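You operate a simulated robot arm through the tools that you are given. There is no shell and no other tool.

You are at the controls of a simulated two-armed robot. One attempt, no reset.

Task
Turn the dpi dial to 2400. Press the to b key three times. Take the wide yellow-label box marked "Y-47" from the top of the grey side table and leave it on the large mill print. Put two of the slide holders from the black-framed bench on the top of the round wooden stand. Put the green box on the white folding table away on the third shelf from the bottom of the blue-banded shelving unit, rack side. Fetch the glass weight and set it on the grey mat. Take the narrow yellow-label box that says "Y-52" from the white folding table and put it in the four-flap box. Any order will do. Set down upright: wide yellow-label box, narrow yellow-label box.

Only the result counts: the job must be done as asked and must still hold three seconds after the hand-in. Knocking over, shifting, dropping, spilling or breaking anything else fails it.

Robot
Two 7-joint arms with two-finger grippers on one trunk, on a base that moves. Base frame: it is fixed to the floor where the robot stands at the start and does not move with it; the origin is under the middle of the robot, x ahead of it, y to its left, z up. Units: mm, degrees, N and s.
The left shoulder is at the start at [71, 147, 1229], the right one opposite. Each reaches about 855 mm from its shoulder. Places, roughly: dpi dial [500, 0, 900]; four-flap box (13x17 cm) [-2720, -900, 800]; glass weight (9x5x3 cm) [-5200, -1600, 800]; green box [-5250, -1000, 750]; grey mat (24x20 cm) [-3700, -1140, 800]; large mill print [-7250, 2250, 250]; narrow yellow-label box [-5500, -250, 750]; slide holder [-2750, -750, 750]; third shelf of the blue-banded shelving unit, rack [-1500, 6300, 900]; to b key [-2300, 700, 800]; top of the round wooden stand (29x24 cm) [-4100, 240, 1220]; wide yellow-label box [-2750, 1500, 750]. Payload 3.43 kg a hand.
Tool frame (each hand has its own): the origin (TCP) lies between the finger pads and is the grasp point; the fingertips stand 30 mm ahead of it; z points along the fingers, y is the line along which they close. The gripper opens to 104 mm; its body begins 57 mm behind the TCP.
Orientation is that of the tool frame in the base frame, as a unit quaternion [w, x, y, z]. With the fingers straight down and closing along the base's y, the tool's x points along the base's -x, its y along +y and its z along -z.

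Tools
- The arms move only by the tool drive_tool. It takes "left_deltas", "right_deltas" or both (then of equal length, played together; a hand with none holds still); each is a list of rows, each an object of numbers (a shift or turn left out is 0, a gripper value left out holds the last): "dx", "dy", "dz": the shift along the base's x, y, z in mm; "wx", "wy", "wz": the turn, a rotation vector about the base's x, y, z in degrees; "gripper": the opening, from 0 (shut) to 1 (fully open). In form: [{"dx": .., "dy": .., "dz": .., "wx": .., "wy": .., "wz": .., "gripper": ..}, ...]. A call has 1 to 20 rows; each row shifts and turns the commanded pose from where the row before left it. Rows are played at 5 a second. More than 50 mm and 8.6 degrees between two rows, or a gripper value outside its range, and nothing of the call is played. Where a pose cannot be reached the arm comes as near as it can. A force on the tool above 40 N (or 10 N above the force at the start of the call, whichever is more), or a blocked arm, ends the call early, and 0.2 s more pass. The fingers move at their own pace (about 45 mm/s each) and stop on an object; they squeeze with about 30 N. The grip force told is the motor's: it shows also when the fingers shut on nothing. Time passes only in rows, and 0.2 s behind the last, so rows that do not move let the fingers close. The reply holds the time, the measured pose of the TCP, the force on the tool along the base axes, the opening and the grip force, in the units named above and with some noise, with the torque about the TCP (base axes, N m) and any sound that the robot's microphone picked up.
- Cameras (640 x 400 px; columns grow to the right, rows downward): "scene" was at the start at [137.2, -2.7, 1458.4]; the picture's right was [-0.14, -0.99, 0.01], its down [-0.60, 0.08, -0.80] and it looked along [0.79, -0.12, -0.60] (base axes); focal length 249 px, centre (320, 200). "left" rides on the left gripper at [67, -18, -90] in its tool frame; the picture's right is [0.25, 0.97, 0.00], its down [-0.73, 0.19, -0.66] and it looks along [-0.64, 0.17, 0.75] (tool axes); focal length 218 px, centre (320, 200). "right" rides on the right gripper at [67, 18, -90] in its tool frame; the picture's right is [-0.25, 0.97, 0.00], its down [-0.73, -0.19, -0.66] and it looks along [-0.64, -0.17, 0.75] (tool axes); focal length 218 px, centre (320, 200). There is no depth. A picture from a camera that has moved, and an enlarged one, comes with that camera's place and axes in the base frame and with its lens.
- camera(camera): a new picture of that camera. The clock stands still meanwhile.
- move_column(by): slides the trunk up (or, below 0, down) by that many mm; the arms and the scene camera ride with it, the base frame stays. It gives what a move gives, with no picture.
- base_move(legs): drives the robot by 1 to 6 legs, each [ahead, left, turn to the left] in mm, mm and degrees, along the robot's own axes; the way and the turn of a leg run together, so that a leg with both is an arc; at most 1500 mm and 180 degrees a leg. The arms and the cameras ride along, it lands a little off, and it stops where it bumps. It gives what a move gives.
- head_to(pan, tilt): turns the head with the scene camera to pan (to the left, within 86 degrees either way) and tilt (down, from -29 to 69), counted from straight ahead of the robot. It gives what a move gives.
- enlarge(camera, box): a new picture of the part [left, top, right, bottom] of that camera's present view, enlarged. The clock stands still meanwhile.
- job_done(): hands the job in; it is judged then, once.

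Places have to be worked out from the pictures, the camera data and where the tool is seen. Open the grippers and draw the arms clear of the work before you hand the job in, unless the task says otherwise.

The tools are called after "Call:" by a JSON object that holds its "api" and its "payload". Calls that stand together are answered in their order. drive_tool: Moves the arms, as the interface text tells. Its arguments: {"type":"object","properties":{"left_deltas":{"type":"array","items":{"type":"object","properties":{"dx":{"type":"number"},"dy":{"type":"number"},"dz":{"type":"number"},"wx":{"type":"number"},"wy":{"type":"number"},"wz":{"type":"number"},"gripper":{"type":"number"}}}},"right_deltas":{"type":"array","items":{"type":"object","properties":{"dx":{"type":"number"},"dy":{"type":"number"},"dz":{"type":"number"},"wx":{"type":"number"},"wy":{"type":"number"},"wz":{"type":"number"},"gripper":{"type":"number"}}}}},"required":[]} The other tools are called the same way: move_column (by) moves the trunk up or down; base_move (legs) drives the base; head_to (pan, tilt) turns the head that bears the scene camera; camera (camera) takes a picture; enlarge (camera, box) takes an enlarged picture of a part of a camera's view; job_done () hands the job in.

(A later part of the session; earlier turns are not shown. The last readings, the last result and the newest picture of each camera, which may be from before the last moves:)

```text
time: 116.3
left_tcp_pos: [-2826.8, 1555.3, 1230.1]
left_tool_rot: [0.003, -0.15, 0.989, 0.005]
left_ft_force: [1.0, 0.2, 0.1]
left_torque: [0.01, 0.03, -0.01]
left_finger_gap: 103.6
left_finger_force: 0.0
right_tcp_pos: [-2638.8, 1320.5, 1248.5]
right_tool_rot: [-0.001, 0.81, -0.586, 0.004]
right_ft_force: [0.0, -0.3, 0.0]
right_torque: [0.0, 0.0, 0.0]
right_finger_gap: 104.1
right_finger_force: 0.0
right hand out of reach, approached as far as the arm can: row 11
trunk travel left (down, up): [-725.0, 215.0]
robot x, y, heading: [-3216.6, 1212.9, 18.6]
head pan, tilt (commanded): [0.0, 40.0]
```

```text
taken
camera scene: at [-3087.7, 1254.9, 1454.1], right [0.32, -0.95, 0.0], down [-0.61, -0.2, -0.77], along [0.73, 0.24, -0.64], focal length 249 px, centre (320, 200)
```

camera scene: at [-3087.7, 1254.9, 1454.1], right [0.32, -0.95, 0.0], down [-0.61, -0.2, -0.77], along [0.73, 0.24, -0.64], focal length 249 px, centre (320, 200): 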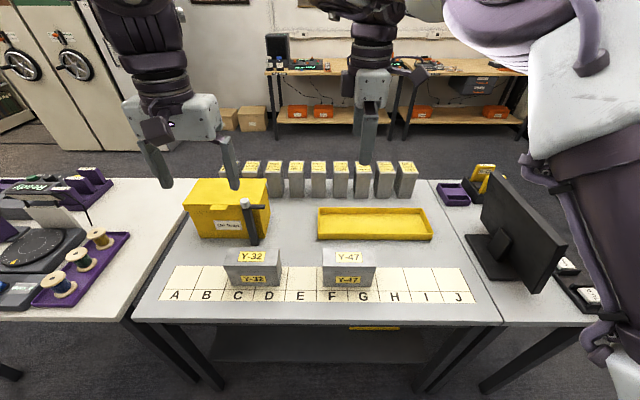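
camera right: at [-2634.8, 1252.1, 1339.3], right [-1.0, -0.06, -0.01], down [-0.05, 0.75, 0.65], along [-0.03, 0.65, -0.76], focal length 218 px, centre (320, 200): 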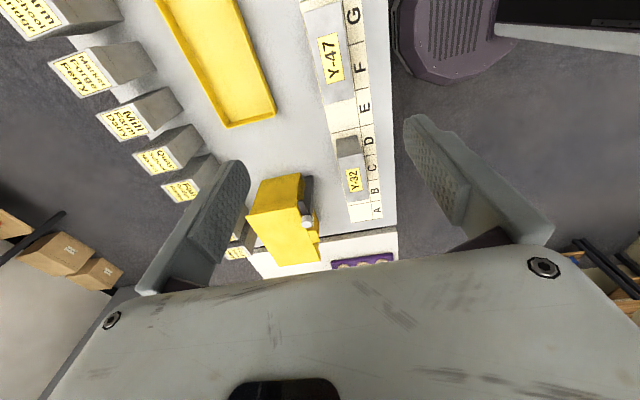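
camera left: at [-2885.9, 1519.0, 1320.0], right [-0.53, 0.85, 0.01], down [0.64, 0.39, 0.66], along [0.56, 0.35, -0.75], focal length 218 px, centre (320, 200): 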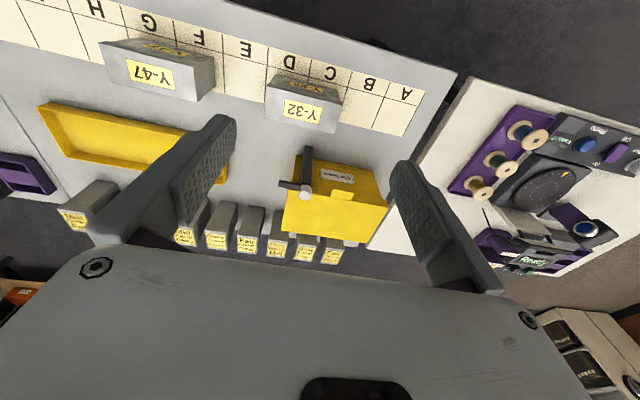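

The near-vertical hand view puts the lid centre near (-2655, 1317). I descend to about 80 mm above it and recheck.

Call:
{"api": "drive_tool", "payload": {"right_deltas": [{"dx": -5, "dy": -1, "dz": -41}, {"dx": -5, "dy": -1, "dz": -41}, {"dz": -41}, {"dz": -41}, {"dz": -41}, {"dz": -41}, {"dz": -41}, {}]}}

Call:
{"api": "camera", "payload": {"camera": "right"}}

Call:
{"api": "camera", "payload": {"camera": "scene"}}

```text
time: 118.1
left_tcp_pos: [-2828.0, 1556.1, 1231.0]
left_tool_rot: [0.002, -0.15, 0.989, 0.004]
left_ft_force: [-0.1, 0.5, 0.2]
left_torque: [0.0, 0.0, 0.0]
left_finger_gap: 103.7
left_finger_force: 0.0
right_tcp_pos: [-2651.7, 1319.4, 963.1]
right_tool_rot: [-0.001, 0.81, -0.587, 0.004]
right_ft_force: [0.3, -0.3, -0.5]
right_torque: [-0.01, -0.02, 0.02]
right_finger_gap: 104.4
right_finger_force: 0.1
trunk travel left (down, up): [-725.0, 215.0]
robot x, y, heading: [-3214.6, 1214.2, 19.1]
head pan, tilt (commanded): [0.0, 40.0]
```

```text
taken
camera right: at [-2647.6, 1250.7, 1053.0], right [-1.0, -0.06, -0.01], down [-0.05, 0.75, 0.65], along [-0.03, 0.65, -0.76], focal length 218 px, centre (320, 200)
```

right: 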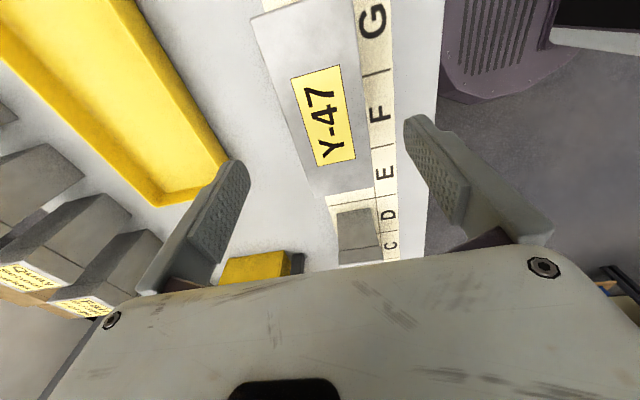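

```text
taken
camera scene: at [-3088.0, 1255.7, 1454.1], right [0.32, -0.95, 0.0], down [-0.61, -0.2, -0.77], along [0.73, 0.24, -0.64], focal length 249 px, centre (320, 200)
```

scene: 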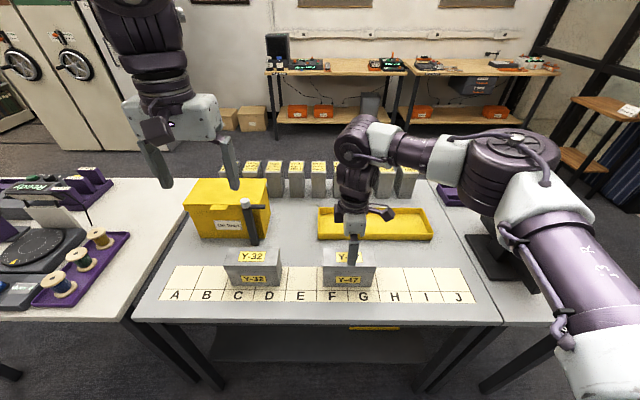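

Lid is centred within ~5 mm and squarely aligned. I descend so the pads meet the lid rim.

Call:
{"api": "drive_tool", "payload": {"right_deltas": [{"dx": -2, "dy": 4, "dz": -30}, {"dz": -30}, {"dz": -30}, {"dz": -30}, {}]}}

Call:
{"api": "camera", "payload": {"camera": "right"}}

Call:
{"api": "enlarge", "payload": {"camera": "scene", "box": [270, 180, 430, 310]}}

```text
time: 119.3
left_tcp_pos: [-2827.7, 1555.3, 1231.5]
left_tool_rot: [0.003, -0.149, 0.989, 0.004]
left_ft_force: [-0.1, 0.4, -0.1]
left_torque: [-0.03, 0.02, 0.01]
left_finger_gap: 104.0
left_finger_force: 0.1
right_tcp_pos: [-2650.4, 1324.0, 841.6]
right_tool_rot: [-0.002, 0.81, -0.587, 0.004]
right_ft_force: [0.3, 0.1, -0.1]
right_torque: [0.01, 0.0, -0.03]
right_finger_gap: 103.7
right_finger_force: 0.1
trunk travel left (down, up): [-725.0, 215.0]
robot x, y, heading: [-3216.3, 1211.3, 18.5]
head pan, tilt (commanded): [0.0, 40.0]
```

```text
taken
camera right: at [-2646.4, 1255.1, 932.6], right [-1.0, -0.06, -0.01], down [-0.05, 0.75, 0.65], along [-0.03, 0.65, -0.76], focal length 218 px, centre (320, 200)
```

right: 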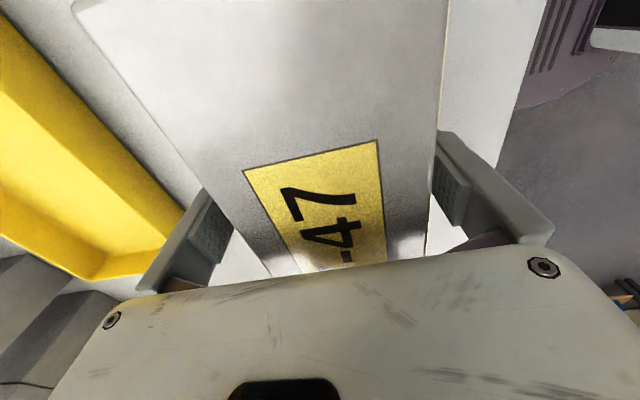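

```text
3.08 times, centred on (350, 245) of scene
camera zoom: at [-3087.9, 1255.7, 1454.1], right [0.32, -0.95, 0.0], down [-0.61, -0.2, -0.77], along [0.73, 0.24, -0.64], focal length 767 px, centre (228, 62)
```

zoom: 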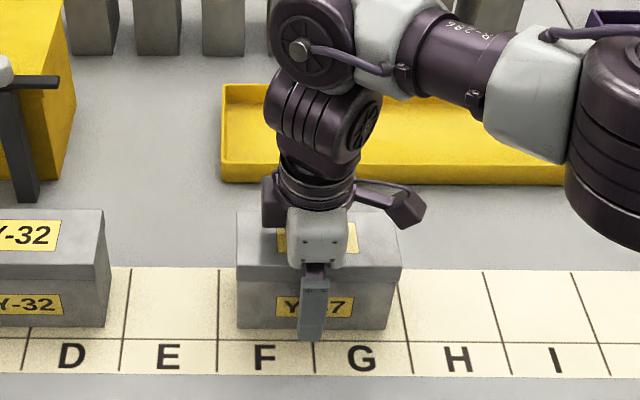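

Both fingers straddle the lid, tips well above the table. I close the right gripper.

Call:
{"api": "drive_tool", "payload": {"right_deltas": [{"gripper": 0.0}, {}, {}, {}, {}]}}

```text
time: 120.5
left_tcp_pos: [-2826.7, 1555.4, 1230.1]
left_tool_rot: [0.002, -0.15, 0.989, 0.004]
left_ft_force: [0.8, 0.6, 0.1]
left_torque: [0.0, 0.01, 0.01]
left_finger_gap: 104.1
left_finger_force: 0.0
right_tcp_pos: [-2650.9, 1323.7, 841.7]
right_tool_rot: [-0.001, 0.809, -0.587, 0.004]
right_ft_force: [-1.0, 0.2, 0.2]
right_torque: [-0.05, -0.02, -0.05]
right_finger_gap: 61.7
right_finger_force: 29.7
trunk travel left (down, up): [-725.0, 215.0]
robot x, y, heading: [-3213.6, 1211.8, 18.7]
head pan, tilt (commanded): [0.0, 40.0]
```

Gripped at 61.7 mm. I lift slowly and check the hold.

Call:
{"api": "drive_tool", "payload": {"right_deltas": [{"dz": 15}, {"dz": 20}, {"dz": 30}, {"dz": 40}, {}]}}

Call:
{"api": "camera", "payload": {"camera": "scene"}}

Call:
{"api": "camera", "payload": {"camera": "right"}}

```text
time: 121.7
left_tcp_pos: [-2825.9, 1556.6, 1229.1]
left_tool_rot: [0.001, -0.15, 0.989, 0.003]
left_ft_force: [-0.2, -0.1, -0.1]
left_torque: [0.01, 0.03, 0.01]
left_finger_gap: 103.9
left_finger_force: 0.0
right_tcp_pos: [-2651.0, 1324.3, 946.5]
right_tool_rot: [-0.001, 0.809, -0.587, 0.004]
right_ft_force: [-0.4, -0.6, -3.8]
right_torque: [0.02, 0.05, -0.01]
right_finger_gap: 61.8
right_finger_force: 29.7
trunk travel left (down, up): [-725.0, 215.0]
robot x, y, heading: [-3215.4, 1211.4, 18.2]
head pan, tilt (commanded): [0.0, 40.0]
```

```text
taken
camera scene: at [-3086.1, 1256.0, 1453.9], right [0.32, -0.95, 0.0], down [-0.61, -0.21, -0.77], along [0.73, 0.24, -0.64], focal length 249 px, centre (320, 200)
```

scene: 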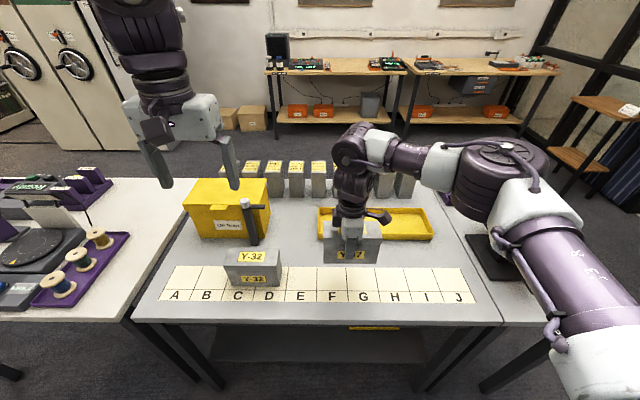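

```text
taken
camera right: at [-2646.4, 1255.2, 1037.5], right [-1.0, -0.06, -0.01], down [-0.05, 0.76, 0.65], along [-0.03, 0.65, -0.76], focal length 218 px, centre (320, 200)
```

right: 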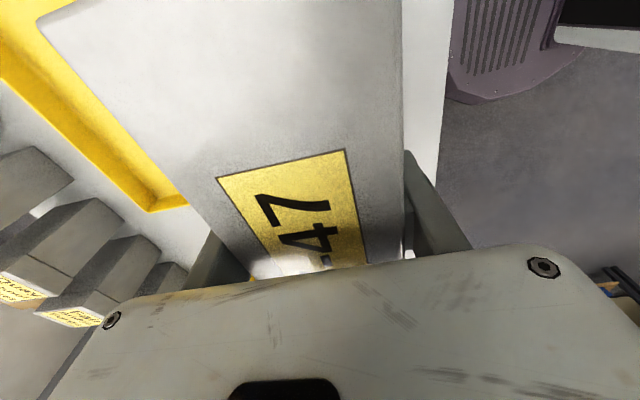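

The box is held securely (≈3.8 N). I raise it and draw it in toward the body for travel.

Call:
{"api": "drive_tool", "payload": {"right_deltas": [{"dz": 45}, {"dz": 45}, {"dx": -20, "dy": -17, "dz": 35}, {"dx": -24, "dy": -21, "dz": 30}, {"dx": -24, "dy": -21, "dz": 25}, {"dx": -24, "dy": -21, "dz": 20}, {"dx": -23, "dy": -20}, {}]}}

Call:
{"api": "base_move", "payload": {"legs": [[-300, 0, 0]]}}

Call:
{"api": "head_to", "payload": {"pan": 80, "tilt": 20}}

Call:
{"api": "camera", "payload": {"camera": "scene"}}

```text
time: 123.5
left_tcp_pos: [-2826.4, 1558.1, 1229.7]
left_tool_rot: [0.001, -0.149, 0.989, 0.004]
left_ft_force: [0.0, 0.1, -1.1]
left_torque: [0.01, 0.01, -0.02]
left_finger_gap: 104.0
left_finger_force: 0.1
right_tcp_pos: [-2765.0, 1224.3, 1147.1]
right_tool_rot: [0.0, 0.809, -0.588, 0.004]
right_ft_force: [-0.2, 0.6, -4.4]
right_torque: [0.01, -0.01, 0.01]
right_finger_gap: 61.7
right_finger_force: 29.5
trunk travel left (down, up): [-725.0, 215.0]
robot x, y, heading: [-3219.6, 1212.3, 18.8]
head pan, tilt (commanded): [0.0, 40.0]
```

```text
time: 125.5
left_tcp_pos: [-3110.2, 1462.3, 1229.9]
left_tool_rot: [0.0, -0.151, 0.989, 0.004]
left_ft_force: [-0.1, -0.4, -0.5]
left_torque: [0.01, 0.03, 0.0]
left_finger_gap: 104.0
left_finger_force: 0.1
right_tcp_pos: [-3046.7, 1130.3, 1146.6]
right_tool_rot: [0.0, 0.81, -0.586, 0.003]
right_ft_force: [0.4, -0.3, -4.2]
right_torque: [0.02, 0.04, 0.0]
right_finger_gap: 61.7
right_finger_force: 29.9
trunk travel left (down, up): [-725.0, 215.0]
robot x, y, heading: [-3501.1, 1120.8, 18.9]
head pan, tilt (commanded): [0.0, 40.0]
```

```text
time: 127.1
left_tcp_pos: [-3111.1, 1461.9, 1229.6]
left_tool_rot: [0.001, -0.151, 0.988, 0.003]
left_ft_force: [0.0, 0.1, 0.3]
left_torque: [-0.02, 0.0, -0.03]
left_finger_gap: 103.9
left_finger_force: 0.1
right_tcp_pos: [-3049.8, 1128.9, 1147.7]
right_tool_rot: [-0.001, 0.811, -0.585, 0.005]
right_ft_force: [-0.9, 1.0, -5.5]
right_torque: [-0.05, -0.03, 0.01]
right_finger_gap: 61.8
right_finger_force: 30.2
trunk travel left (down, up): [-725.0, 215.0]
robot x, y, heading: [-3499.2, 1118.0, 18.6]
head pan, tilt (commanded): [80.0, 20.0]
```

```text
taken
camera scene: at [-3465.2, 1224.9, 1485.4], right [0.99, 0.15, 0.0], down [0.05, -0.34, -0.94], along [-0.14, 0.93, -0.34], focal length 249 px, centre (320, 200)
```

scene: 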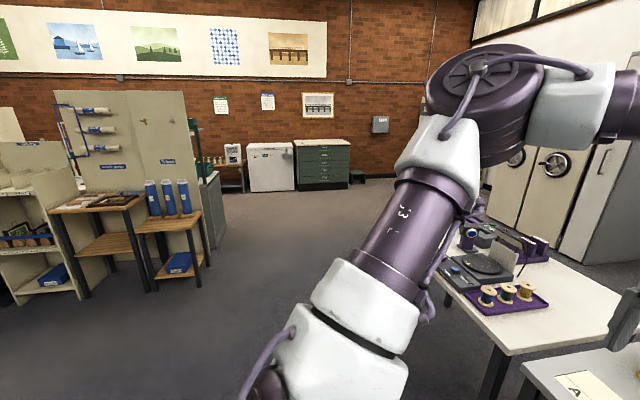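

Space is clear. I turn left 150° to face -x and survey the far part of the room for the mill print.

Call:
{"api": "base_move", "payload": {"legs": [[0, 0, 150]]}}

Call:
{"api": "head_to", "payload": {"pan": 0, "tilt": 18}}

Call:
{"api": "camera", "payload": {"camera": "scene"}}

Call:
{"api": "head_to", "payload": {"pan": -35, "tilt": 18}}

Call:
{"api": "camera", "payload": {"camera": "scene"}}

```text
time: 133.6
left_tcp_pos: [-4007.5, 1018.8, 1230.2]
left_tool_rot: [0.003, 0.993, -0.117, -0.002]
left_ft_force: [0.7, 0.4, 0.2]
left_torque: [-0.01, -0.02, -0.03]
left_finger_gap: 104.1
left_finger_force: 0.1
right_tcp_pos: [-3893.3, 1335.9, 1147.6]
right_tool_rot: [-0.003, 0.78, 0.626, 0.001]
right_ft_force: [0.4, -0.9, -4.1]
right_torque: [-0.04, 0.0, -0.01]
right_finger_gap: 61.8
right_finger_force: 29.6
trunk travel left (down, up): [-725.0, 215.0]
robot x, y, heading: [-3499.6, 1114.9, 167.8]
head pan, tilt (commanded): [80.0, 20.0]
```

```text
time: 135.2
left_tcp_pos: [-4008.4, 1017.7, 1228.5]
left_tool_rot: [0.004, 0.993, -0.117, -0.002]
left_ft_force: [-0.1, -0.5, 0.2]
left_torque: [0.0, 0.0, 0.04]
left_finger_gap: 103.9
left_finger_force: 0.1
right_tcp_pos: [-3890.6, 1336.6, 1146.7]
right_tool_rot: [-0.004, 0.78, 0.626, 0.0]
right_ft_force: [-0.2, 0.6, -4.6]
right_torque: [-0.02, 0.04, -0.04]
right_finger_gap: 61.8
right_finger_force: 29.9
trunk travel left (down, up): [-725.0, 215.0]
robot x, y, heading: [-3499.2, 1117.6, 168.0]
head pan, tilt (commanded): [0.0, 18.0]
```

```text
taken
camera scene: at [-3640.2, 1146.5, 1488.6], right [0.21, 0.98, 0.0], down [0.3, -0.06, -0.95], along [-0.93, 0.2, -0.31], focal length 249 px, centre (320, 200)
```

scene: 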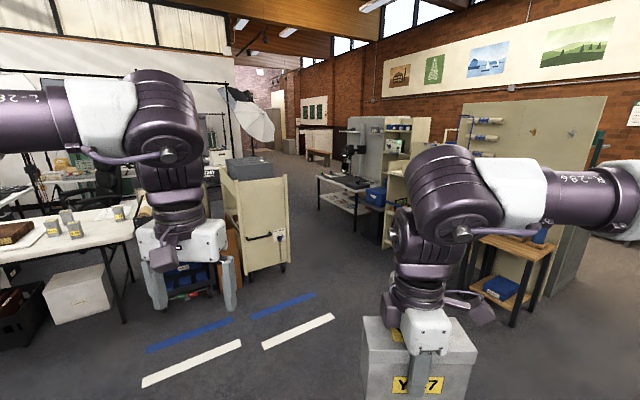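

```text
time: 136.2
left_tcp_pos: [-4007.9, 1018.4, 1229.3]
left_tool_rot: [0.003, 0.993, -0.116, -0.003]
left_ft_force: [0.9, -0.8, 0.5]
left_torque: [0.0, -0.02, 0.03]
left_finger_gap: 103.9
left_finger_force: 0.0
right_tcp_pos: [-3890.5, 1336.5, 1147.1]
right_tool_rot: [-0.004, 0.779, 0.627, 0.0]
right_ft_force: [0.4, 0.5, -4.5]
right_torque: [-0.04, 0.02, 0.01]
right_finger_gap: 61.9
right_finger_force: 30.3
trunk travel left (down, up): [-725.0, 215.0]
robot x, y, heading: [-3499.1, 1118.4, 168.0]
head pan, tilt (commanded): [-35.0, 18.0]
```

```text
taken
camera scene: at [-3612.6, 1195.4, 1488.6], right [0.73, 0.68, 0.0], down [0.21, -0.23, -0.95], along [-0.65, 0.69, -0.31], focal length 249 px, centre (320, 200)
```

scene: 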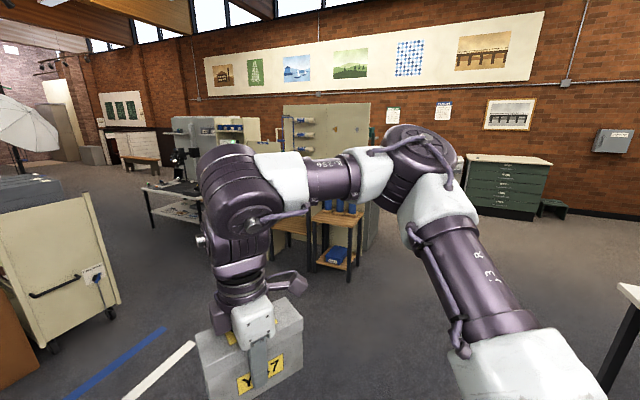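

The print should lie beyond the trolley and microscope bench. I zoom in that direction.

Call:
{"api": "head_to", "payload": {"pan": -5, "tilt": 10}}

Call:
{"api": "enlarge", "payload": {"camera": "scene", "box": [220, 90, 420, 230]}}

Call:
{"api": "camera", "payload": {"camera": "scene"}}

```text
time: 137.1
left_tcp_pos: [-4009.1, 1019.3, 1230.7]
left_tool_rot: [0.003, 0.993, -0.116, -0.002]
left_ft_force: [0.2, 0.3, 0.4]
left_torque: [0.02, -0.01, -0.01]
left_finger_gap: 103.8
left_finger_force: 0.1
right_tcp_pos: [-3890.4, 1336.8, 1148.4]
right_tool_rot: [-0.004, 0.78, 0.626, 0.0]
right_ft_force: [0.2, 0.5, -5.4]
right_torque: [-0.01, 0.01, -0.01]
right_finger_gap: 61.7
right_finger_force: 29.9
trunk travel left (down, up): [-725.0, 215.0]
robot x, y, heading: [-3499.5, 1114.9, 168.1]
head pan, tilt (commanded): [-5.0, 10.0]
```

```text
2.86 times, centred on (320, 160) of scene
camera zoom: at [-3637.8, 1154.5, 1501.6], right [0.29, 0.96, 0.0], down [0.17, -0.05, -0.98], along [-0.94, 0.29, -0.17], focal length 712 px, centre (320, 314)
```

zoom: 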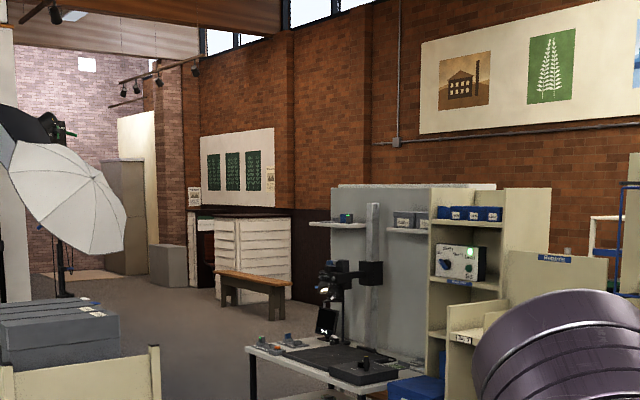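

```text
taken
camera scene: at [-3637.8, 1154.5, 1501.6], right [0.29, 0.96, 0.0], down [0.17, -0.05, -0.98], along [-0.94, 0.29, -0.17], focal length 249 px, centre (320, 200)
```

scene: 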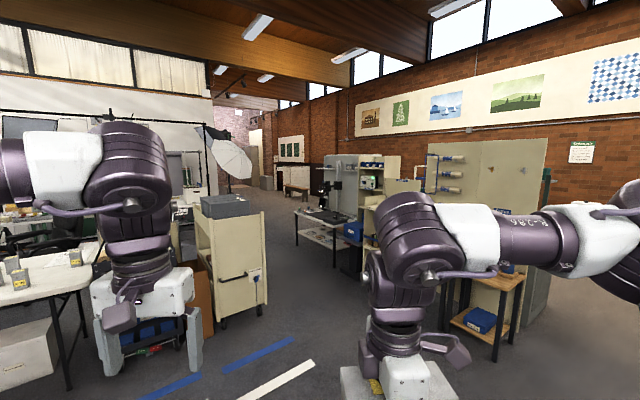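

The print lies in the area of the microscope table, probably its low shelf. I drive half way through the gap and look again.

Call:
{"api": "base_move", "payload": {"legs": [[0, 0, -4], [1250, 0, 0]]}}

Call:
{"api": "head_to", "payload": {"pan": 0, "tilt": 20}}

Call:
{"api": "camera", "payload": {"camera": "scene"}}

```text
time: 143.9
left_tcp_pos: [-5227.9, 1406.9, 1231.0]
left_tool_rot: [0.003, 0.988, -0.154, -0.002]
left_ft_force: [0.5, -0.2, 0.6]
left_torque: [-0.01, -0.01, 0.01]
left_finger_gap: 104.1
left_finger_force: 0.0
right_tcp_pos: [-5087.3, 1715.9, 1147.6]
right_tool_rot: [-0.004, 0.803, 0.597, 0.0]
right_ft_force: [0.8, 0.7, -4.7]
right_torque: [-0.03, -0.01, -0.03]
right_finger_gap: 61.6
right_finger_force: 29.5
trunk travel left (down, up): [-725.0, 215.0]
robot x, y, heading: [-4709.9, 1468.8, 163.8]
head pan, tilt (commanded): [-5.0, 10.0]
```

```text
time: 144.7
left_tcp_pos: [-5228.2, 1407.7, 1230.4]
left_tool_rot: [0.004, 0.988, -0.154, -0.002]
left_ft_force: [0.0, -0.2, -0.1]
left_torque: [0.02, -0.05, 0.01]
left_finger_gap: 104.1
left_finger_force: 0.1
right_tcp_pos: [-5089.2, 1715.8, 1148.4]
right_tool_rot: [-0.004, 0.802, 0.597, 0.0]
right_ft_force: [-0.7, 0.2, -3.7]
right_torque: [0.0, -0.01, -0.04]
right_finger_gap: 61.6
right_finger_force: 30.0
trunk travel left (down, up): [-725.0, 215.0]
robot x, y, heading: [-4714.2, 1466.2, 163.5]
head pan, tilt (commanded): [0.0, 20.0]
```

```text
taken
camera scene: at [-4852.2, 1507.1, 1485.4], right [0.28, 0.96, 0.0], down [0.33, -0.1, -0.94], along [-0.9, 0.26, -0.34], focal length 249 px, centre (320, 200)
```

scene: 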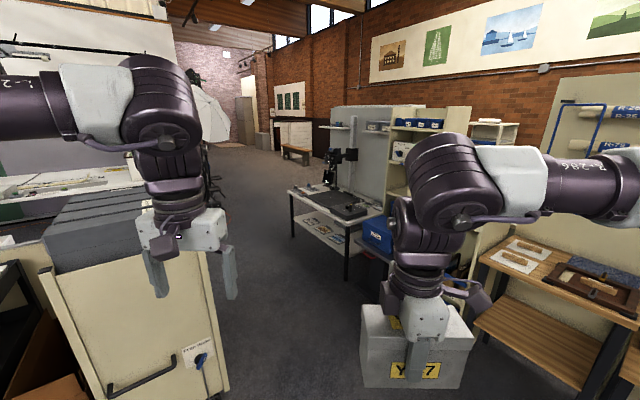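

I see pictures lying on the low shelf of the microscope table. I zoom in on them before moving on.

Call:
{"api": "enlarge", "payload": {"camera": "scene", "box": [270, 130, 410, 270]}}

Call:
{"api": "base_move", "payload": {"legs": [[1000, -30, 0]]}}

Call:
{"api": "camera", "payload": {"camera": "scene"}}

```text
2.86 times, centred on (340, 200) of scene
camera zoom: at [-4852.2, 1507.1, 1485.4], right [0.28, 0.96, 0.0], down [0.33, -0.1, -0.94], along [-0.9, 0.26, -0.34], focal length 712 px, centre (263, 200)
```

zoom: 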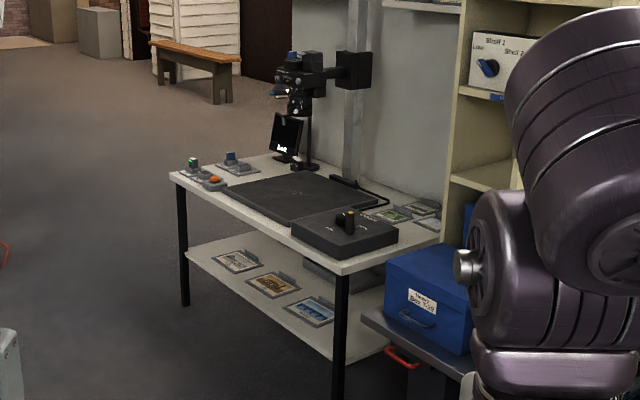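

```text
time: 149.8
left_tcp_pos: [-6168.1, 1716.5, 1231.0]
left_tool_rot: [0.003, 0.988, -0.156, -0.003]
left_ft_force: [0.0, 0.8, 0.4]
left_torque: [0.0, 0.02, 0.0]
left_finger_gap: 104.0
left_finger_force: 0.0
right_tcp_pos: [-6027.2, 2024.5, 1148.1]
right_tool_rot: [-0.005, 0.804, 0.595, 0.0]
right_ft_force: [-0.2, 0.1, -4.1]
right_torque: [0.0, -0.01, 0.04]
right_finger_gap: 61.7
right_finger_force: 29.7
trunk travel left (down, up): [-725.0, 215.0]
robot x, y, heading: [-5655.0, 1774.7, 163.6]
head pan, tilt (commanded): [0.0, 20.0]
```

```text
taken
camera scene: at [-5791.4, 1815.0, 1485.5], right [0.28, 0.96, 0.0], down [0.33, -0.1, -0.94], along [-0.9, 0.27, -0.34], focal length 249 px, centre (320, 200)
```

scene: 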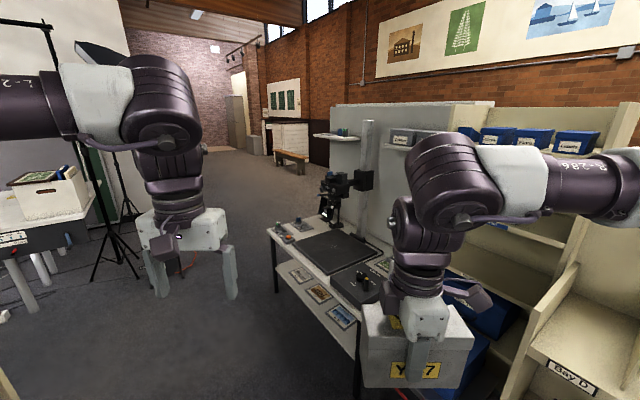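

The three prints lie on the low shelf; the middle one matches the given spot. I move to stand in front of the table and turn to face it.

Call:
{"api": "base_move", "payload": {"legs": [[650, 270, 0], [650, 270, 0], [0, 0, -57]]}}

Call:
{"api": "head_to", "payload": {"pan": 0, "tilt": 45}}

Call:
{"api": "camera", "payload": {"camera": "scene"}}

```text
time: 159.6
left_tcp_pos: [-7394.8, 1995.6, 1229.7]
left_tool_rot: [0.002, 0.808, -0.589, -0.004]
left_ft_force: [-0.2, -0.9, -0.3]
left_torque: [-0.01, -0.02, 0.02]
left_finger_gap: 103.8
left_finger_force: 0.0
right_tcp_pos: [-7065.2, 2061.9, 1148.8]
right_tool_rot: [-0.003, 0.987, 0.164, 0.002]
right_ft_force: [1.0, -0.8, -4.9]
right_torque: [0.01, 0.03, 0.0]
right_finger_gap: 61.5
right_finger_force: 30.0
trunk travel left (down, up): [-725.0, 215.0]
robot x, y, heading: [-7047.4, 1614.4, 109.2]
head pan, tilt (commanded): [0.0, 20.0]
```

```text
time: 160.5
left_tcp_pos: [-7395.2, 1996.6, 1229.4]
left_tool_rot: [0.001, 0.809, -0.588, -0.004]
left_ft_force: [0.1, -0.4, -0.5]
left_torque: [0.02, 0.04, 0.02]
left_finger_gap: 104.1
left_finger_force: 0.1
right_tcp_pos: [-7064.2, 2062.2, 1148.0]
right_tool_rot: [-0.003, 0.986, 0.164, 0.002]
right_ft_force: [0.4, 0.2, -3.9]
right_torque: [0.01, 0.03, 0.02]
right_finger_gap: 61.8
right_finger_force: 29.6
trunk travel left (down, up): [-725.0, 215.0]
robot x, y, heading: [-7048.6, 1610.8, 109.4]
head pan, tilt (commanded): [0.0, 45.0]
```

```text
taken
camera scene: at [-7091.4, 1737.2, 1446.8], right [0.94, 0.33, 0.0], down [0.23, -0.67, -0.71], along [-0.23, 0.67, -0.71], focal length 249 px, centre (320, 200)
```

scene: 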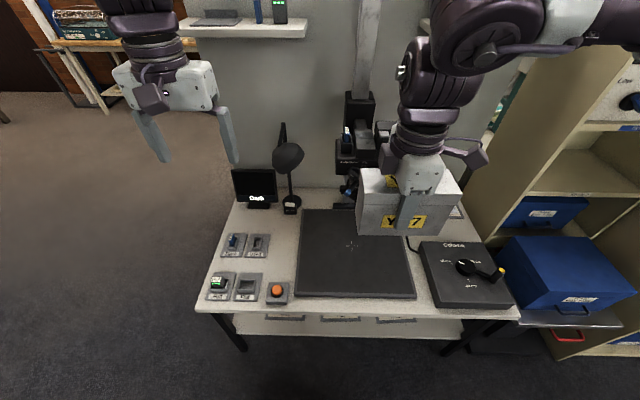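

Well aligned; the print edges show on the low shelf. Before lowering I must back off; I check both sides behind me.

Call:
{"api": "head_to", "payload": {"pan": 86, "tilt": 30}}

Call:
{"api": "camera", "payload": {"camera": "scene"}}

Call:
{"api": "head_to", "payload": {"pan": -86, "tilt": 30}}

Call:
{"api": "camera", "payload": {"camera": "scene"}}

```text
time: 162.1
left_tcp_pos: [-7395.8, 1996.7, 1230.3]
left_tool_rot: [0.002, 0.809, -0.588, -0.003]
left_ft_force: [1.1, 0.2, 0.7]
left_torque: [-0.04, -0.01, 0.02]
left_finger_gap: 104.1
left_finger_force: 0.0
right_tcp_pos: [-7063.5, 2063.3, 1147.9]
right_tool_rot: [-0.003, 0.986, 0.164, 0.002]
right_ft_force: [-0.1, 0.7, -4.5]
right_torque: [-0.02, 0.03, -0.01]
right_finger_gap: 61.9
right_finger_force: 30.2
trunk travel left (down, up): [-725.0, 215.0]
robot x, y, heading: [-7045.0, 1613.2, 109.2]
head pan, tilt (commanded): [85.9, 30.0]
```

```text
taken
camera scene: at [-7151.8, 1636.7, 1469.4], right [-0.26, 0.96, 0.0], down [0.48, 0.13, -0.87], along [-0.84, -0.23, -0.5], focal length 249 px, centre (320, 200)
```

scene: 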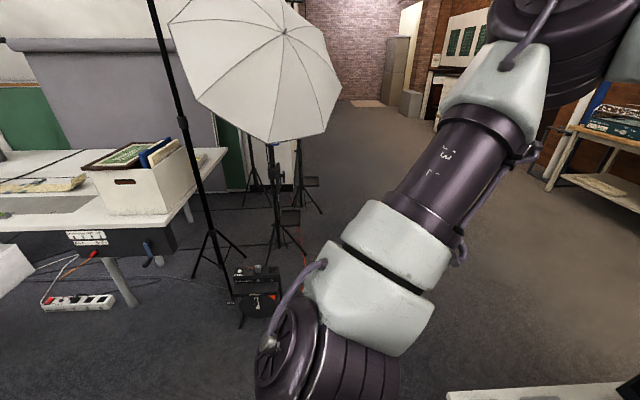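

```text
time: 164.7
left_tcp_pos: [-7395.8, 1996.6, 1230.2]
left_tool_rot: [0.002, 0.809, -0.588, -0.004]
left_ft_force: [0.3, 0.2, -0.2]
left_torque: [-0.01, -0.01, 0.02]
left_finger_gap: 103.9
left_finger_force: 0.1
right_tcp_pos: [-7062.9, 2063.4, 1147.9]
right_tool_rot: [-0.003, 0.987, 0.164, 0.002]
right_ft_force: [0.1, 0.6, -4.6]
right_torque: [0.01, 0.03, -0.01]
right_finger_gap: 61.7
right_finger_force: 29.7
trunk travel left (down, up): [-725.0, 215.0]
robot x, y, heading: [-7051.5, 1612.7, 109.2]
head pan, tilt (commanded): [-85.9, 30.0]
```

```text
taken
camera scene: at [-6981.6, 1696.4, 1469.4], right [0.4, -0.92, 0.0], down [-0.46, -0.2, -0.87], along [0.79, 0.34, -0.5], focal length 249 px, centre (320, 200)
```

scene: 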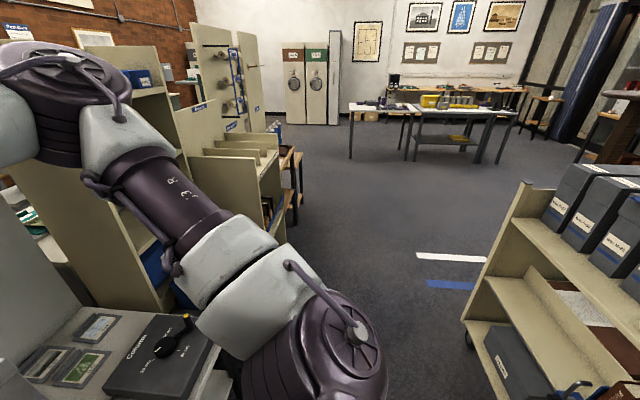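

Behind is clear to about a metre. I back up 380 mm, then lower the trunk for a view of the shelf.

Call:
{"api": "base_move", "payload": {"legs": [[-380, 0, 0]]}}

Call:
{"api": "move_column", "payload": {"by": -550}}

Call:
{"api": "head_to", "payload": {"pan": 0, "tilt": 25}}

Call:
{"api": "camera", "payload": {"camera": "scene"}}

```text
time: 167.1
left_tcp_pos: [-7269.4, 1638.5, 1228.9]
left_tool_rot: [0.002, 0.807, -0.591, -0.003]
left_ft_force: [0.9, 0.5, 0.0]
left_torque: [0.0, 0.03, 0.02]
left_finger_gap: 103.8
left_finger_force: 0.0
right_tcp_pos: [-6938.1, 1704.2, 1147.1]
right_tool_rot: [-0.002, 0.987, 0.162, 0.003]
right_ft_force: [-1.1, 0.0, -4.8]
right_torque: [-0.02, 0.04, -0.02]
right_finger_gap: 61.6
right_finger_force: 30.2
trunk travel left (down, up): [-725.0, 215.0]
robot x, y, heading: [-6926.8, 1253.7, 108.9]
head pan, tilt (commanded): [-85.9, 30.0]
```

```text
refused: -550 is not a number from -400 to 400
```

```text
time: 168.7
left_tcp_pos: [-7268.5, 1637.6, 1228.5]
left_tool_rot: [0.001, 0.807, -0.591, -0.004]
left_ft_force: [0.2, 0.3, 0.8]
left_torque: [-0.01, -0.04, 0.01]
left_finger_gap: 103.8
left_finger_force: 0.0
right_tcp_pos: [-6936.3, 1701.9, 1147.7]
right_tool_rot: [-0.003, 0.987, 0.162, 0.002]
right_ft_force: [-0.2, 0.2, -4.7]
right_torque: [-0.02, 0.02, 0.02]
right_finger_gap: 61.8
right_finger_force: 30.1
trunk travel left (down, up): [-725.0, 215.0]
robot x, y, heading: [-6922.7, 1253.3, 108.9]
head pan, tilt (commanded): [0.0, 25.0]
```

```text
taken
camera scene: at [-6968.9, 1387.2, 1477.3], right [0.95, 0.33, 0.0], down [0.14, -0.4, -0.91], along [-0.3, 0.86, -0.42], focal length 249 px, centre (320, 200)
```

scene: 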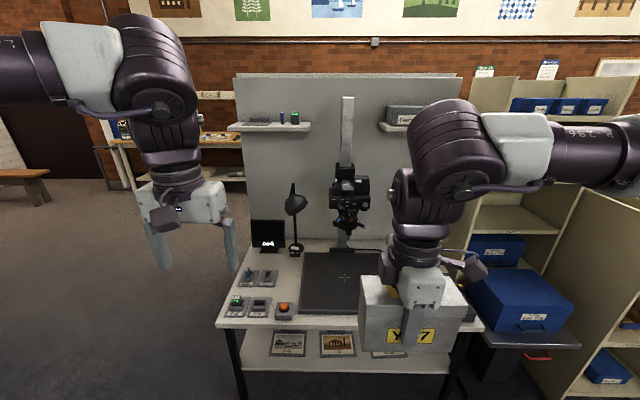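

The middle print is the brown mill. I lower the trunk 400 mm for a better look at the shelf.

Call:
{"api": "move_column", "payload": {"by": -400}}

Call:
{"api": "camera", "payload": {"camera": "scene"}}

Call:
{"api": "enlarge", "payload": {"camera": "scene", "box": [200, 180, 480, 355]}}

```text
time: 172.5
left_tcp_pos: [-7268.1, 1638.1, 830.0]
left_tool_rot: [0.002, 0.807, -0.59, -0.004]
left_ft_force: [-0.1, 0.2, 0.5]
left_torque: [0.01, -0.02, -0.01]
left_finger_gap: 104.0
left_finger_force: 0.1
right_tcp_pos: [-6935.1, 1702.0, 747.2]
right_tool_rot: [-0.003, 0.987, 0.162, 0.002]
right_ft_force: [0.4, 0.0, -3.9]
right_torque: [0.01, 0.06, 0.01]
right_finger_gap: 61.8
right_finger_force: 30.4
trunk travel left (down, up): [-325.0, 615.0]
robot x, y, heading: [-6922.8, 1252.8, 108.9]
head pan, tilt (commanded): [0.0, 25.0]
```

```text
taken
camera scene: at [-6968.9, 1386.6, 1077.3], right [0.95, 0.33, 0.0], down [0.14, -0.4, -0.91], along [-0.3, 0.86, -0.42], focal length 249 px, centre (320, 200)
```

scene: 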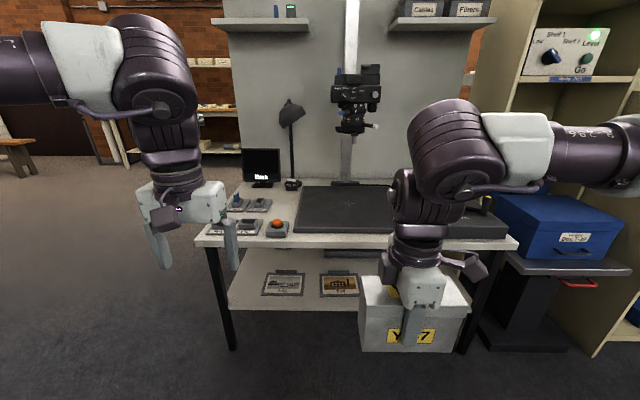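

```text
2.29 times, centred on (340, 268) of scene
camera zoom: at [-6968.9, 1386.6, 1077.3], right [0.95, 0.33, 0.0], down [0.14, -0.4, -0.91], along [-0.3, 0.86, -0.42], focal length 570 px, centre (274, 46)
```

zoom: 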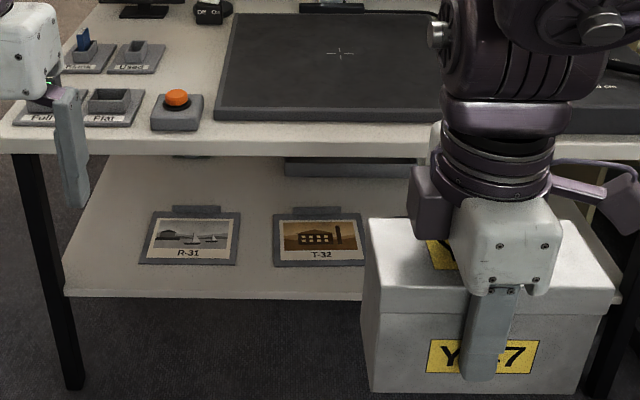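

Prints R-31 and T-32 (the mill) lie on a shelf at z≈255 under a table top only at z≈584, so the box must go in with a level hand. I test whether the right hand can turn a further +90° (camera side up once level).

Call:
{"api": "drive_tool", "payload": {"right_deltas": [{"wz": 8.2}, {"wz": 8.2}, {"wz": 8.2}, {"wz": 8.2}, {"wz": 8.2}, {"wz": 8.2}, {"wz": 8.2}, {"wz": 8.2}, {"wz": 8.2}, {"wz": 8.2}, {"wz": 8.2}, {}]}}

Call:
{"api": "camera", "payload": {"camera": "scene"}}

```text
time: 175.1
left_tcp_pos: [-7268.3, 1638.6, 829.4]
left_tool_rot: [0.002, 0.807, -0.591, -0.004]
left_ft_force: [0.5, -0.3, -0.3]
left_torque: [0.0, 0.03, -0.01]
left_finger_gap: 104.0
left_finger_force: 0.1
right_tcp_pos: [-6937.5, 1701.2, 747.6]
right_tool_rot: [-0.004, 0.581, 0.814, -0.001]
right_ft_force: [1.0, -1.0, -4.6]
right_torque: [0.01, -0.03, 0.02]
right_finger_gap: 61.9
right_finger_force: 30.4
trunk travel left (down, up): [-325.0, 615.0]
robot x, y, heading: [-6921.5, 1253.5, 108.8]
head pan, tilt (commanded): [0.0, 25.0]
```

```text
taken
camera scene: at [-6968.9, 1386.7, 1077.3], right [0.95, 0.33, 0.0], down [0.14, -0.4, -0.91], along [-0.3, 0.86, -0.42], focal length 249 px, centre (320, 200)
```

scene: 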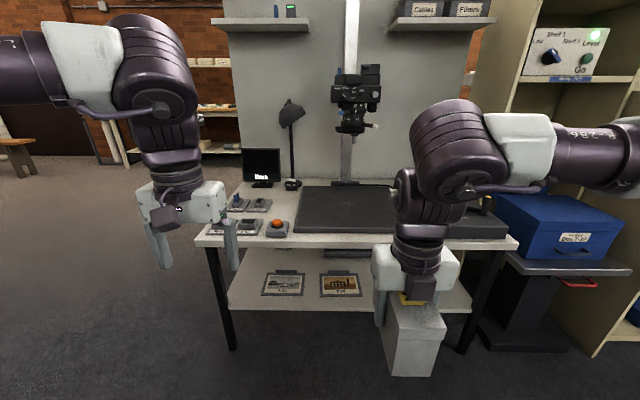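

The full turn works. I'll set the box upright on the clear floor here, and regrip it from its near end with a nearly level hand. First the trunk goes down.

Call:
{"api": "move_column", "payload": {"by": -320}}

Call:
{"api": "head_to", "payload": {"pan": -10, "tilt": 40}}

Call:
{"api": "camera", "payload": {"camera": "scene"}}

Call:
{"api": "camera", "payload": {"camera": "right"}}

```text
time: 178.3
left_tcp_pos: [-7268.7, 1638.4, 510.4]
left_tool_rot: [0.002, 0.807, -0.59, -0.003]
left_ft_force: [1.3, 0.8, 0.1]
left_torque: [0.0, -0.04, 0.01]
left_finger_gap: 104.0
left_finger_force: 0.1
right_tcp_pos: [-6936.7, 1700.6, 427.2]
right_tool_rot: [-0.005, 0.582, 0.813, -0.001]
right_ft_force: [0.5, 0.0, -5.6]
right_torque: [0.0, -0.02, 0.01]
right_finger_gap: 61.6
right_finger_force: 30.4
trunk travel left (down, up): [-5.0, 935.0]
robot x, y, heading: [-6921.9, 1251.2, 109.3]
head pan, tilt (commanded): [0.0, 25.0]
```

```text
time: 179.0
left_tcp_pos: [-7268.3, 1637.1, 510.9]
left_tool_rot: [0.001, 0.807, -0.59, -0.004]
left_ft_force: [-0.3, -0.5, 0.7]
left_torque: [-0.01, 0.0, 0.0]
left_finger_gap: 104.3
left_finger_force: 0.1
right_tcp_pos: [-6936.3, 1702.3, 427.2]
right_tool_rot: [-0.004, 0.582, 0.813, -0.001]
right_ft_force: [-0.8, -0.7, -4.4]
right_torque: [0.01, -0.02, -0.02]
right_finger_gap: 62.0
right_finger_force: 30.2
trunk travel left (down, up): [-5.0, 935.0]
robot x, y, heading: [-6919.6, 1253.5, 109.1]
head pan, tilt (commanded): [-10.0, 40.0]
```

```text
taken
camera scene: at [-6952.2, 1383.4, 734.0], right [0.99, 0.16, 0.0], down [0.1, -0.63, -0.77], along [-0.12, 0.76, -0.64], focal length 249 px, centre (320, 200)
```

scene: 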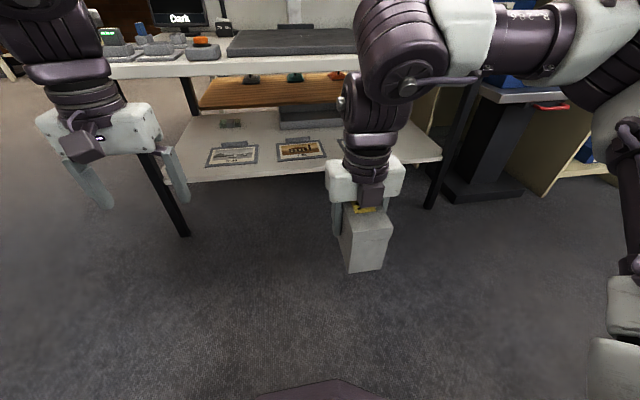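

```text
taken
camera right: at [-6940.4, 1771.1, 517.3], right [1.0, 0.07, -0.01], down [0.06, -0.75, 0.65], along [0.04, -0.65, -0.76], focal length 218 px, centre (320, 200)
```

right: 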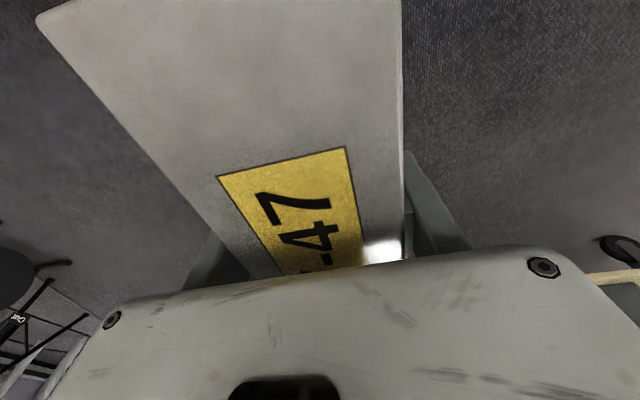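

Floor ahead is clear. I lower the box, moving it ~80 mm further out, to about 40 mm above the floor.

Call:
{"api": "drive_tool", "payload": {"right_deltas": [{"dx": -5, "dy": 15, "dz": -38}, {"dx": -5, "dy": 15, "dz": -38}, {"dx": -5, "dy": 15, "dz": -38}, {"dx": -5, "dy": 15, "dz": -38}, {"dx": -6, "dy": 15, "dz": -38}, {"dz": -40}, {"dz": -35}, {"dz": -30}, {}]}}

Call:
{"api": "camera", "payload": {"camera": "scene"}}

```text
time: 181.0
left_tcp_pos: [-7267.9, 1637.5, 510.0]
left_tool_rot: [0.002, 0.807, -0.591, -0.004]
left_ft_force: [0.7, -0.3, 0.2]
left_torque: [0.0, 0.01, -0.03]
left_finger_gap: 104.2
left_finger_force: 0.0
right_tcp_pos: [-6961.6, 1776.2, 130.9]
right_tool_rot: [-0.004, 0.582, 0.813, -0.002]
right_ft_force: [0.1, -0.1, -4.5]
right_torque: [-0.02, -0.01, 0.02]
right_finger_gap: 61.9
right_finger_force: 29.5
trunk travel left (down, up): [-5.0, 935.0]
robot x, y, heading: [-6921.5, 1251.9, 109.1]
head pan, tilt (commanded): [-10.0, 40.0]
```

```text
taken
camera scene: at [-6952.2, 1383.5, 734.0], right [0.99, 0.16, 0.0], down [0.1, -0.64, -0.77], along [-0.12, 0.76, -0.64], focal length 249 px, centre (320, 200)
```

scene: 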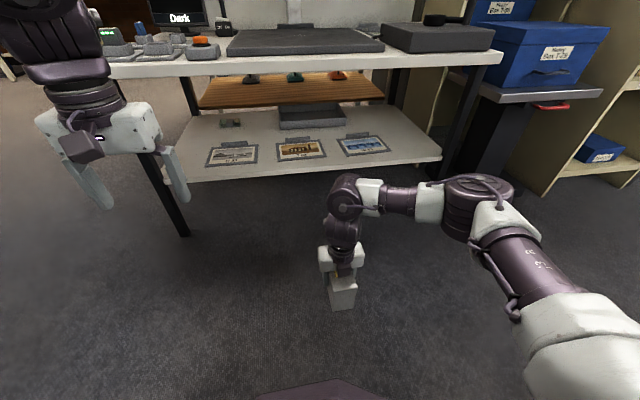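

I lower to just above the floor, then feel for contact.

Call:
{"api": "drive_tool", "payload": {"right_deltas": [{"dz": -12}, {"dz": -10}, {"dz": -6}, {}]}}

Call:
{"api": "drive_tool", "payload": {"right_deltas": [{"dz": -3}, {"dz": -3}, {}]}}

```text
time: 182.0
left_tcp_pos: [-7269.1, 1638.0, 509.1]
left_tool_rot: [0.001, 0.807, -0.591, -0.004]
left_ft_force: [0.2, 0.7, -0.6]
left_torque: [0.01, 0.02, 0.03]
left_finger_gap: 103.9
left_finger_force: 0.0
right_tcp_pos: [-6962.0, 1777.1, 104.8]
right_tool_rot: [-0.004, 0.583, 0.812, -0.002]
right_ft_force: [0.2, -0.6, -4.6]
right_torque: [-0.02, -0.01, -0.01]
right_finger_gap: 61.5
right_finger_force: 30.1
trunk travel left (down, up): [-5.0, 935.0]
robot x, y, heading: [-6922.0, 1251.6, 109.1]
head pan, tilt (commanded): [-10.0, 40.0]
```

```text
time: 182.8
left_tcp_pos: [-7267.3, 1637.9, 510.4]
left_tool_rot: [0.002, 0.807, -0.591, -0.003]
left_ft_force: [-1.0, 0.4, 0.4]
left_torque: [-0.03, 0.04, 0.01]
left_finger_gap: 104.3
left_finger_force: 0.1
right_tcp_pos: [-6962.2, 1776.2, 98.1]
right_tool_rot: [-0.005, 0.583, 0.813, -0.001]
right_ft_force: [0.5, -0.1, -4.5]
right_torque: [0.0, 0.01, 0.02]
right_finger_gap: 61.6
right_finger_force: 29.9
trunk travel left (down, up): [-5.0, 935.0]
robot x, y, heading: [-6921.2, 1248.8, 108.9]
head pan, tilt (commanded): [-10.0, 40.0]
```

Call:
{"api": "drive_tool", "payload": {"right_deltas": [{"dz": -3}, {"dz": -2}, {}]}}

Call:
{"api": "drive_tool", "payload": {"right_deltas": [{"dz": -2}, {"dz": -2}, {}]}}

```text
time: 183.6
left_tcp_pos: [-7268.1, 1636.8, 510.7]
left_tool_rot: [0.001, 0.807, -0.591, -0.003]
left_ft_force: [0.0, 0.7, 0.6]
left_torque: [0.01, -0.02, 0.0]
left_finger_gap: 103.7
left_finger_force: 0.0
right_tcp_pos: [-6961.9, 1777.5, 93.4]
right_tool_rot: [-0.003, 0.582, 0.813, -0.001]
right_ft_force: [-0.2, -0.5, -4.8]
right_torque: [-0.05, -0.01, -0.05]
right_finger_gap: 61.6
right_finger_force: 29.9
trunk travel left (down, up): [-5.0, 935.0]
robot x, y, heading: [-6922.6, 1252.1, 109.0]
head pan, tilt (commanded): [-10.0, 40.0]
```

```text
time: 184.4
left_tcp_pos: [-7268.5, 1637.9, 510.3]
left_tool_rot: [0.002, 0.807, -0.591, -0.003]
left_ft_force: [-0.4, 0.3, -0.1]
left_torque: [0.02, 0.03, 0.01]
left_finger_gap: 104.0
left_finger_force: 0.0
right_tcp_pos: [-6962.2, 1775.6, 88.2]
right_tool_rot: [-0.004, 0.582, 0.813, -0.001]
right_ft_force: [-0.3, -0.6, -4.4]
right_torque: [-0.03, -0.01, 0.0]
right_finger_gap: 61.8
right_finger_force: 29.9
trunk travel left (down, up): [-5.0, 935.0]
robot x, y, heading: [-6920.7, 1251.6, 109.0]
head pan, tilt (commanded): [-10.0, 40.0]
```

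No contact yet at TCP z 88; I keep going in 2 mm steps.

Call:
{"api": "drive_tool", "payload": {"right_deltas": [{"dz": -2}, {"dz": -2}, {}]}}

Call:
{"api": "drive_tool", "payload": {"right_deltas": [{"dz": -2}, {"dz": -2}, {}]}}

Call:
{"api": "drive_tool", "payload": {"right_deltas": [{"dz": -2}, {"dz": -2}, {}]}}

```text
time: 185.2
left_tcp_pos: [-7267.8, 1637.3, 509.1]
left_tool_rot: [0.002, 0.807, -0.59, -0.003]
left_ft_force: [-0.3, -0.2, 0.0]
left_torque: [-0.02, 0.03, -0.03]
left_finger_gap: 104.0
left_finger_force: 0.0
right_tcp_pos: [-6962.5, 1775.9, 85.8]
right_tool_rot: [-0.004, 0.582, 0.813, 0.0]
right_ft_force: [-0.4, -0.6, -5.0]
right_torque: [-0.06, -0.04, -0.01]
right_finger_gap: 61.6
right_finger_force: 30.3
trunk travel left (down, up): [-5.0, 935.0]
robot x, y, heading: [-6920.8, 1253.9, 109.1]
head pan, tilt (commanded): [-10.0, 40.0]
```

```text
time: 186.0
left_tcp_pos: [-7268.6, 1636.7, 511.1]
left_tool_rot: [0.001, 0.807, -0.59, -0.003]
left_ft_force: [0.7, 0.5, 0.1]
left_torque: [0.0, 0.01, -0.03]
left_finger_gap: 103.9
left_finger_force: 0.0
right_tcp_pos: [-6962.4, 1776.3, 81.0]
right_tool_rot: [-0.004, 0.582, 0.813, -0.001]
right_ft_force: [0.0, 0.6, -4.0]
right_torque: [-0.03, 0.02, 0.0]
right_finger_gap: 61.7
right_finger_force: 30.3
trunk travel left (down, up): [-5.0, 935.0]
robot x, y, heading: [-6923.7, 1252.0, 109.2]
head pan, tilt (commanded): [-10.0, 40.0]
```

```text
time: 186.8
left_tcp_pos: [-7268.2, 1638.8, 510.0]
left_tool_rot: [0.002, 0.807, -0.59, -0.004]
left_ft_force: [0.2, 0.1, -0.3]
left_torque: [-0.03, -0.02, 0.04]
left_finger_gap: 104.1
left_finger_force: 0.0
right_tcp_pos: [-6960.6, 1776.6, 78.7]
right_tool_rot: [-0.004, 0.582, 0.813, -0.002]
right_ft_force: [-0.2, -0.1, -4.2]
right_torque: [-0.06, -0.01, -0.01]
right_finger_gap: 61.9
right_finger_force: 29.8
trunk travel left (down, up): [-5.0, 935.0]
robot x, y, heading: [-6921.0, 1252.2, 109.1]
head pan, tilt (commanded): [-10.0, 40.0]
```

Still no contact; I look at the box and its shadow gap.

Call:
{"api": "enlarge", "payload": {"camera": "scene", "box": [290, 230, 400, 330]}}

```text
4.00 times, centred on (345, 280) of scene
camera zoom: at [-6952.2, 1383.4, 734.0], right [0.99, 0.16, 0.0], down [0.1, -0.64, -0.77], along [-0.12, 0.76, -0.64], focal length 998 px, centre (220, -120)
```

zoom: 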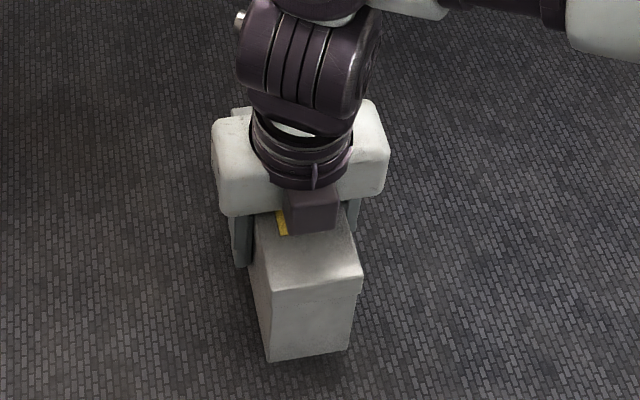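

Re-reckoning, the box is about 146 × 62 × 98 and its bottom is only ~60–67 mm below the TCP, so 12–20 mm remain. I continue down.

Call:
{"api": "drive_tool", "payload": {"right_deltas": [{"dz": -3}, {"dz": -3}, {}]}}

Call:
{"api": "drive_tool", "payload": {"right_deltas": [{"dz": -2}, {"dz": -2}, {}]}}

Call:
{"api": "drive_tool", "payload": {"right_deltas": [{"dz": -2}, {"dz": -2}, {}]}}

```text
time: 187.6
left_tcp_pos: [-7268.1, 1636.7, 509.9]
left_tool_rot: [0.002, 0.807, -0.59, -0.003]
left_ft_force: [0.6, 1.8, 0.5]
left_torque: [-0.03, 0.03, 0.01]
left_finger_gap: 104.1
left_finger_force: 0.1
right_tcp_pos: [-6962.9, 1775.4, 72.2]
right_tool_rot: [-0.005, 0.582, 0.813, -0.001]
right_ft_force: [0.1, 0.1, -4.3]
right_torque: [-0.04, 0.0, 0.02]
right_finger_gap: 61.8
right_finger_force: 30.4
trunk travel left (down, up): [-5.0, 935.0]
robot x, y, heading: [-6923.5, 1251.3, 108.8]
head pan, tilt (commanded): [-10.0, 40.0]
```

```text
time: 188.4
left_tcp_pos: [-7268.7, 1638.1, 510.1]
left_tool_rot: [0.003, 0.807, -0.591, -0.004]
left_ft_force: [-0.3, 0.0, 0.2]
left_torque: [-0.01, 0.01, -0.04]
left_finger_gap: 103.9
left_finger_force: 0.0
right_tcp_pos: [-6963.3, 1777.4, 66.9]
right_tool_rot: [-0.004, 0.582, 0.813, -0.001]
right_ft_force: [0.0, 0.2, -5.0]
right_torque: [-0.02, 0.0, -0.01]
right_finger_gap: 61.8
right_finger_force: 30.1
trunk travel left (down, up): [-5.0, 935.0]
robot x, y, heading: [-6927.3, 1254.8, 109.3]
head pan, tilt (commanded): [-10.0, 40.0]
```

```text
time: 189.2
left_tcp_pos: [-7267.9, 1636.1, 508.9]
left_tool_rot: [0.002, 0.807, -0.591, -0.004]
left_ft_force: [-0.2, 0.2, 0.0]
left_torque: [-0.02, 0.0, 0.02]
left_finger_gap: 104.0
left_finger_force: 0.0
right_tcp_pos: [-6962.5, 1776.8, 64.2]
right_tool_rot: [-0.004, 0.583, 0.812, -0.001]
right_ft_force: [-0.8, 0.2, -4.1]
right_torque: [-0.03, 0.02, 0.0]
right_finger_gap: 61.8
right_finger_force: 29.8
trunk travel left (down, up): [-5.0, 935.0]
robot x, y, heading: [-6923.4, 1250.9, 109.4]
head pan, tilt (commanded): [-10.0, 40.0]
```

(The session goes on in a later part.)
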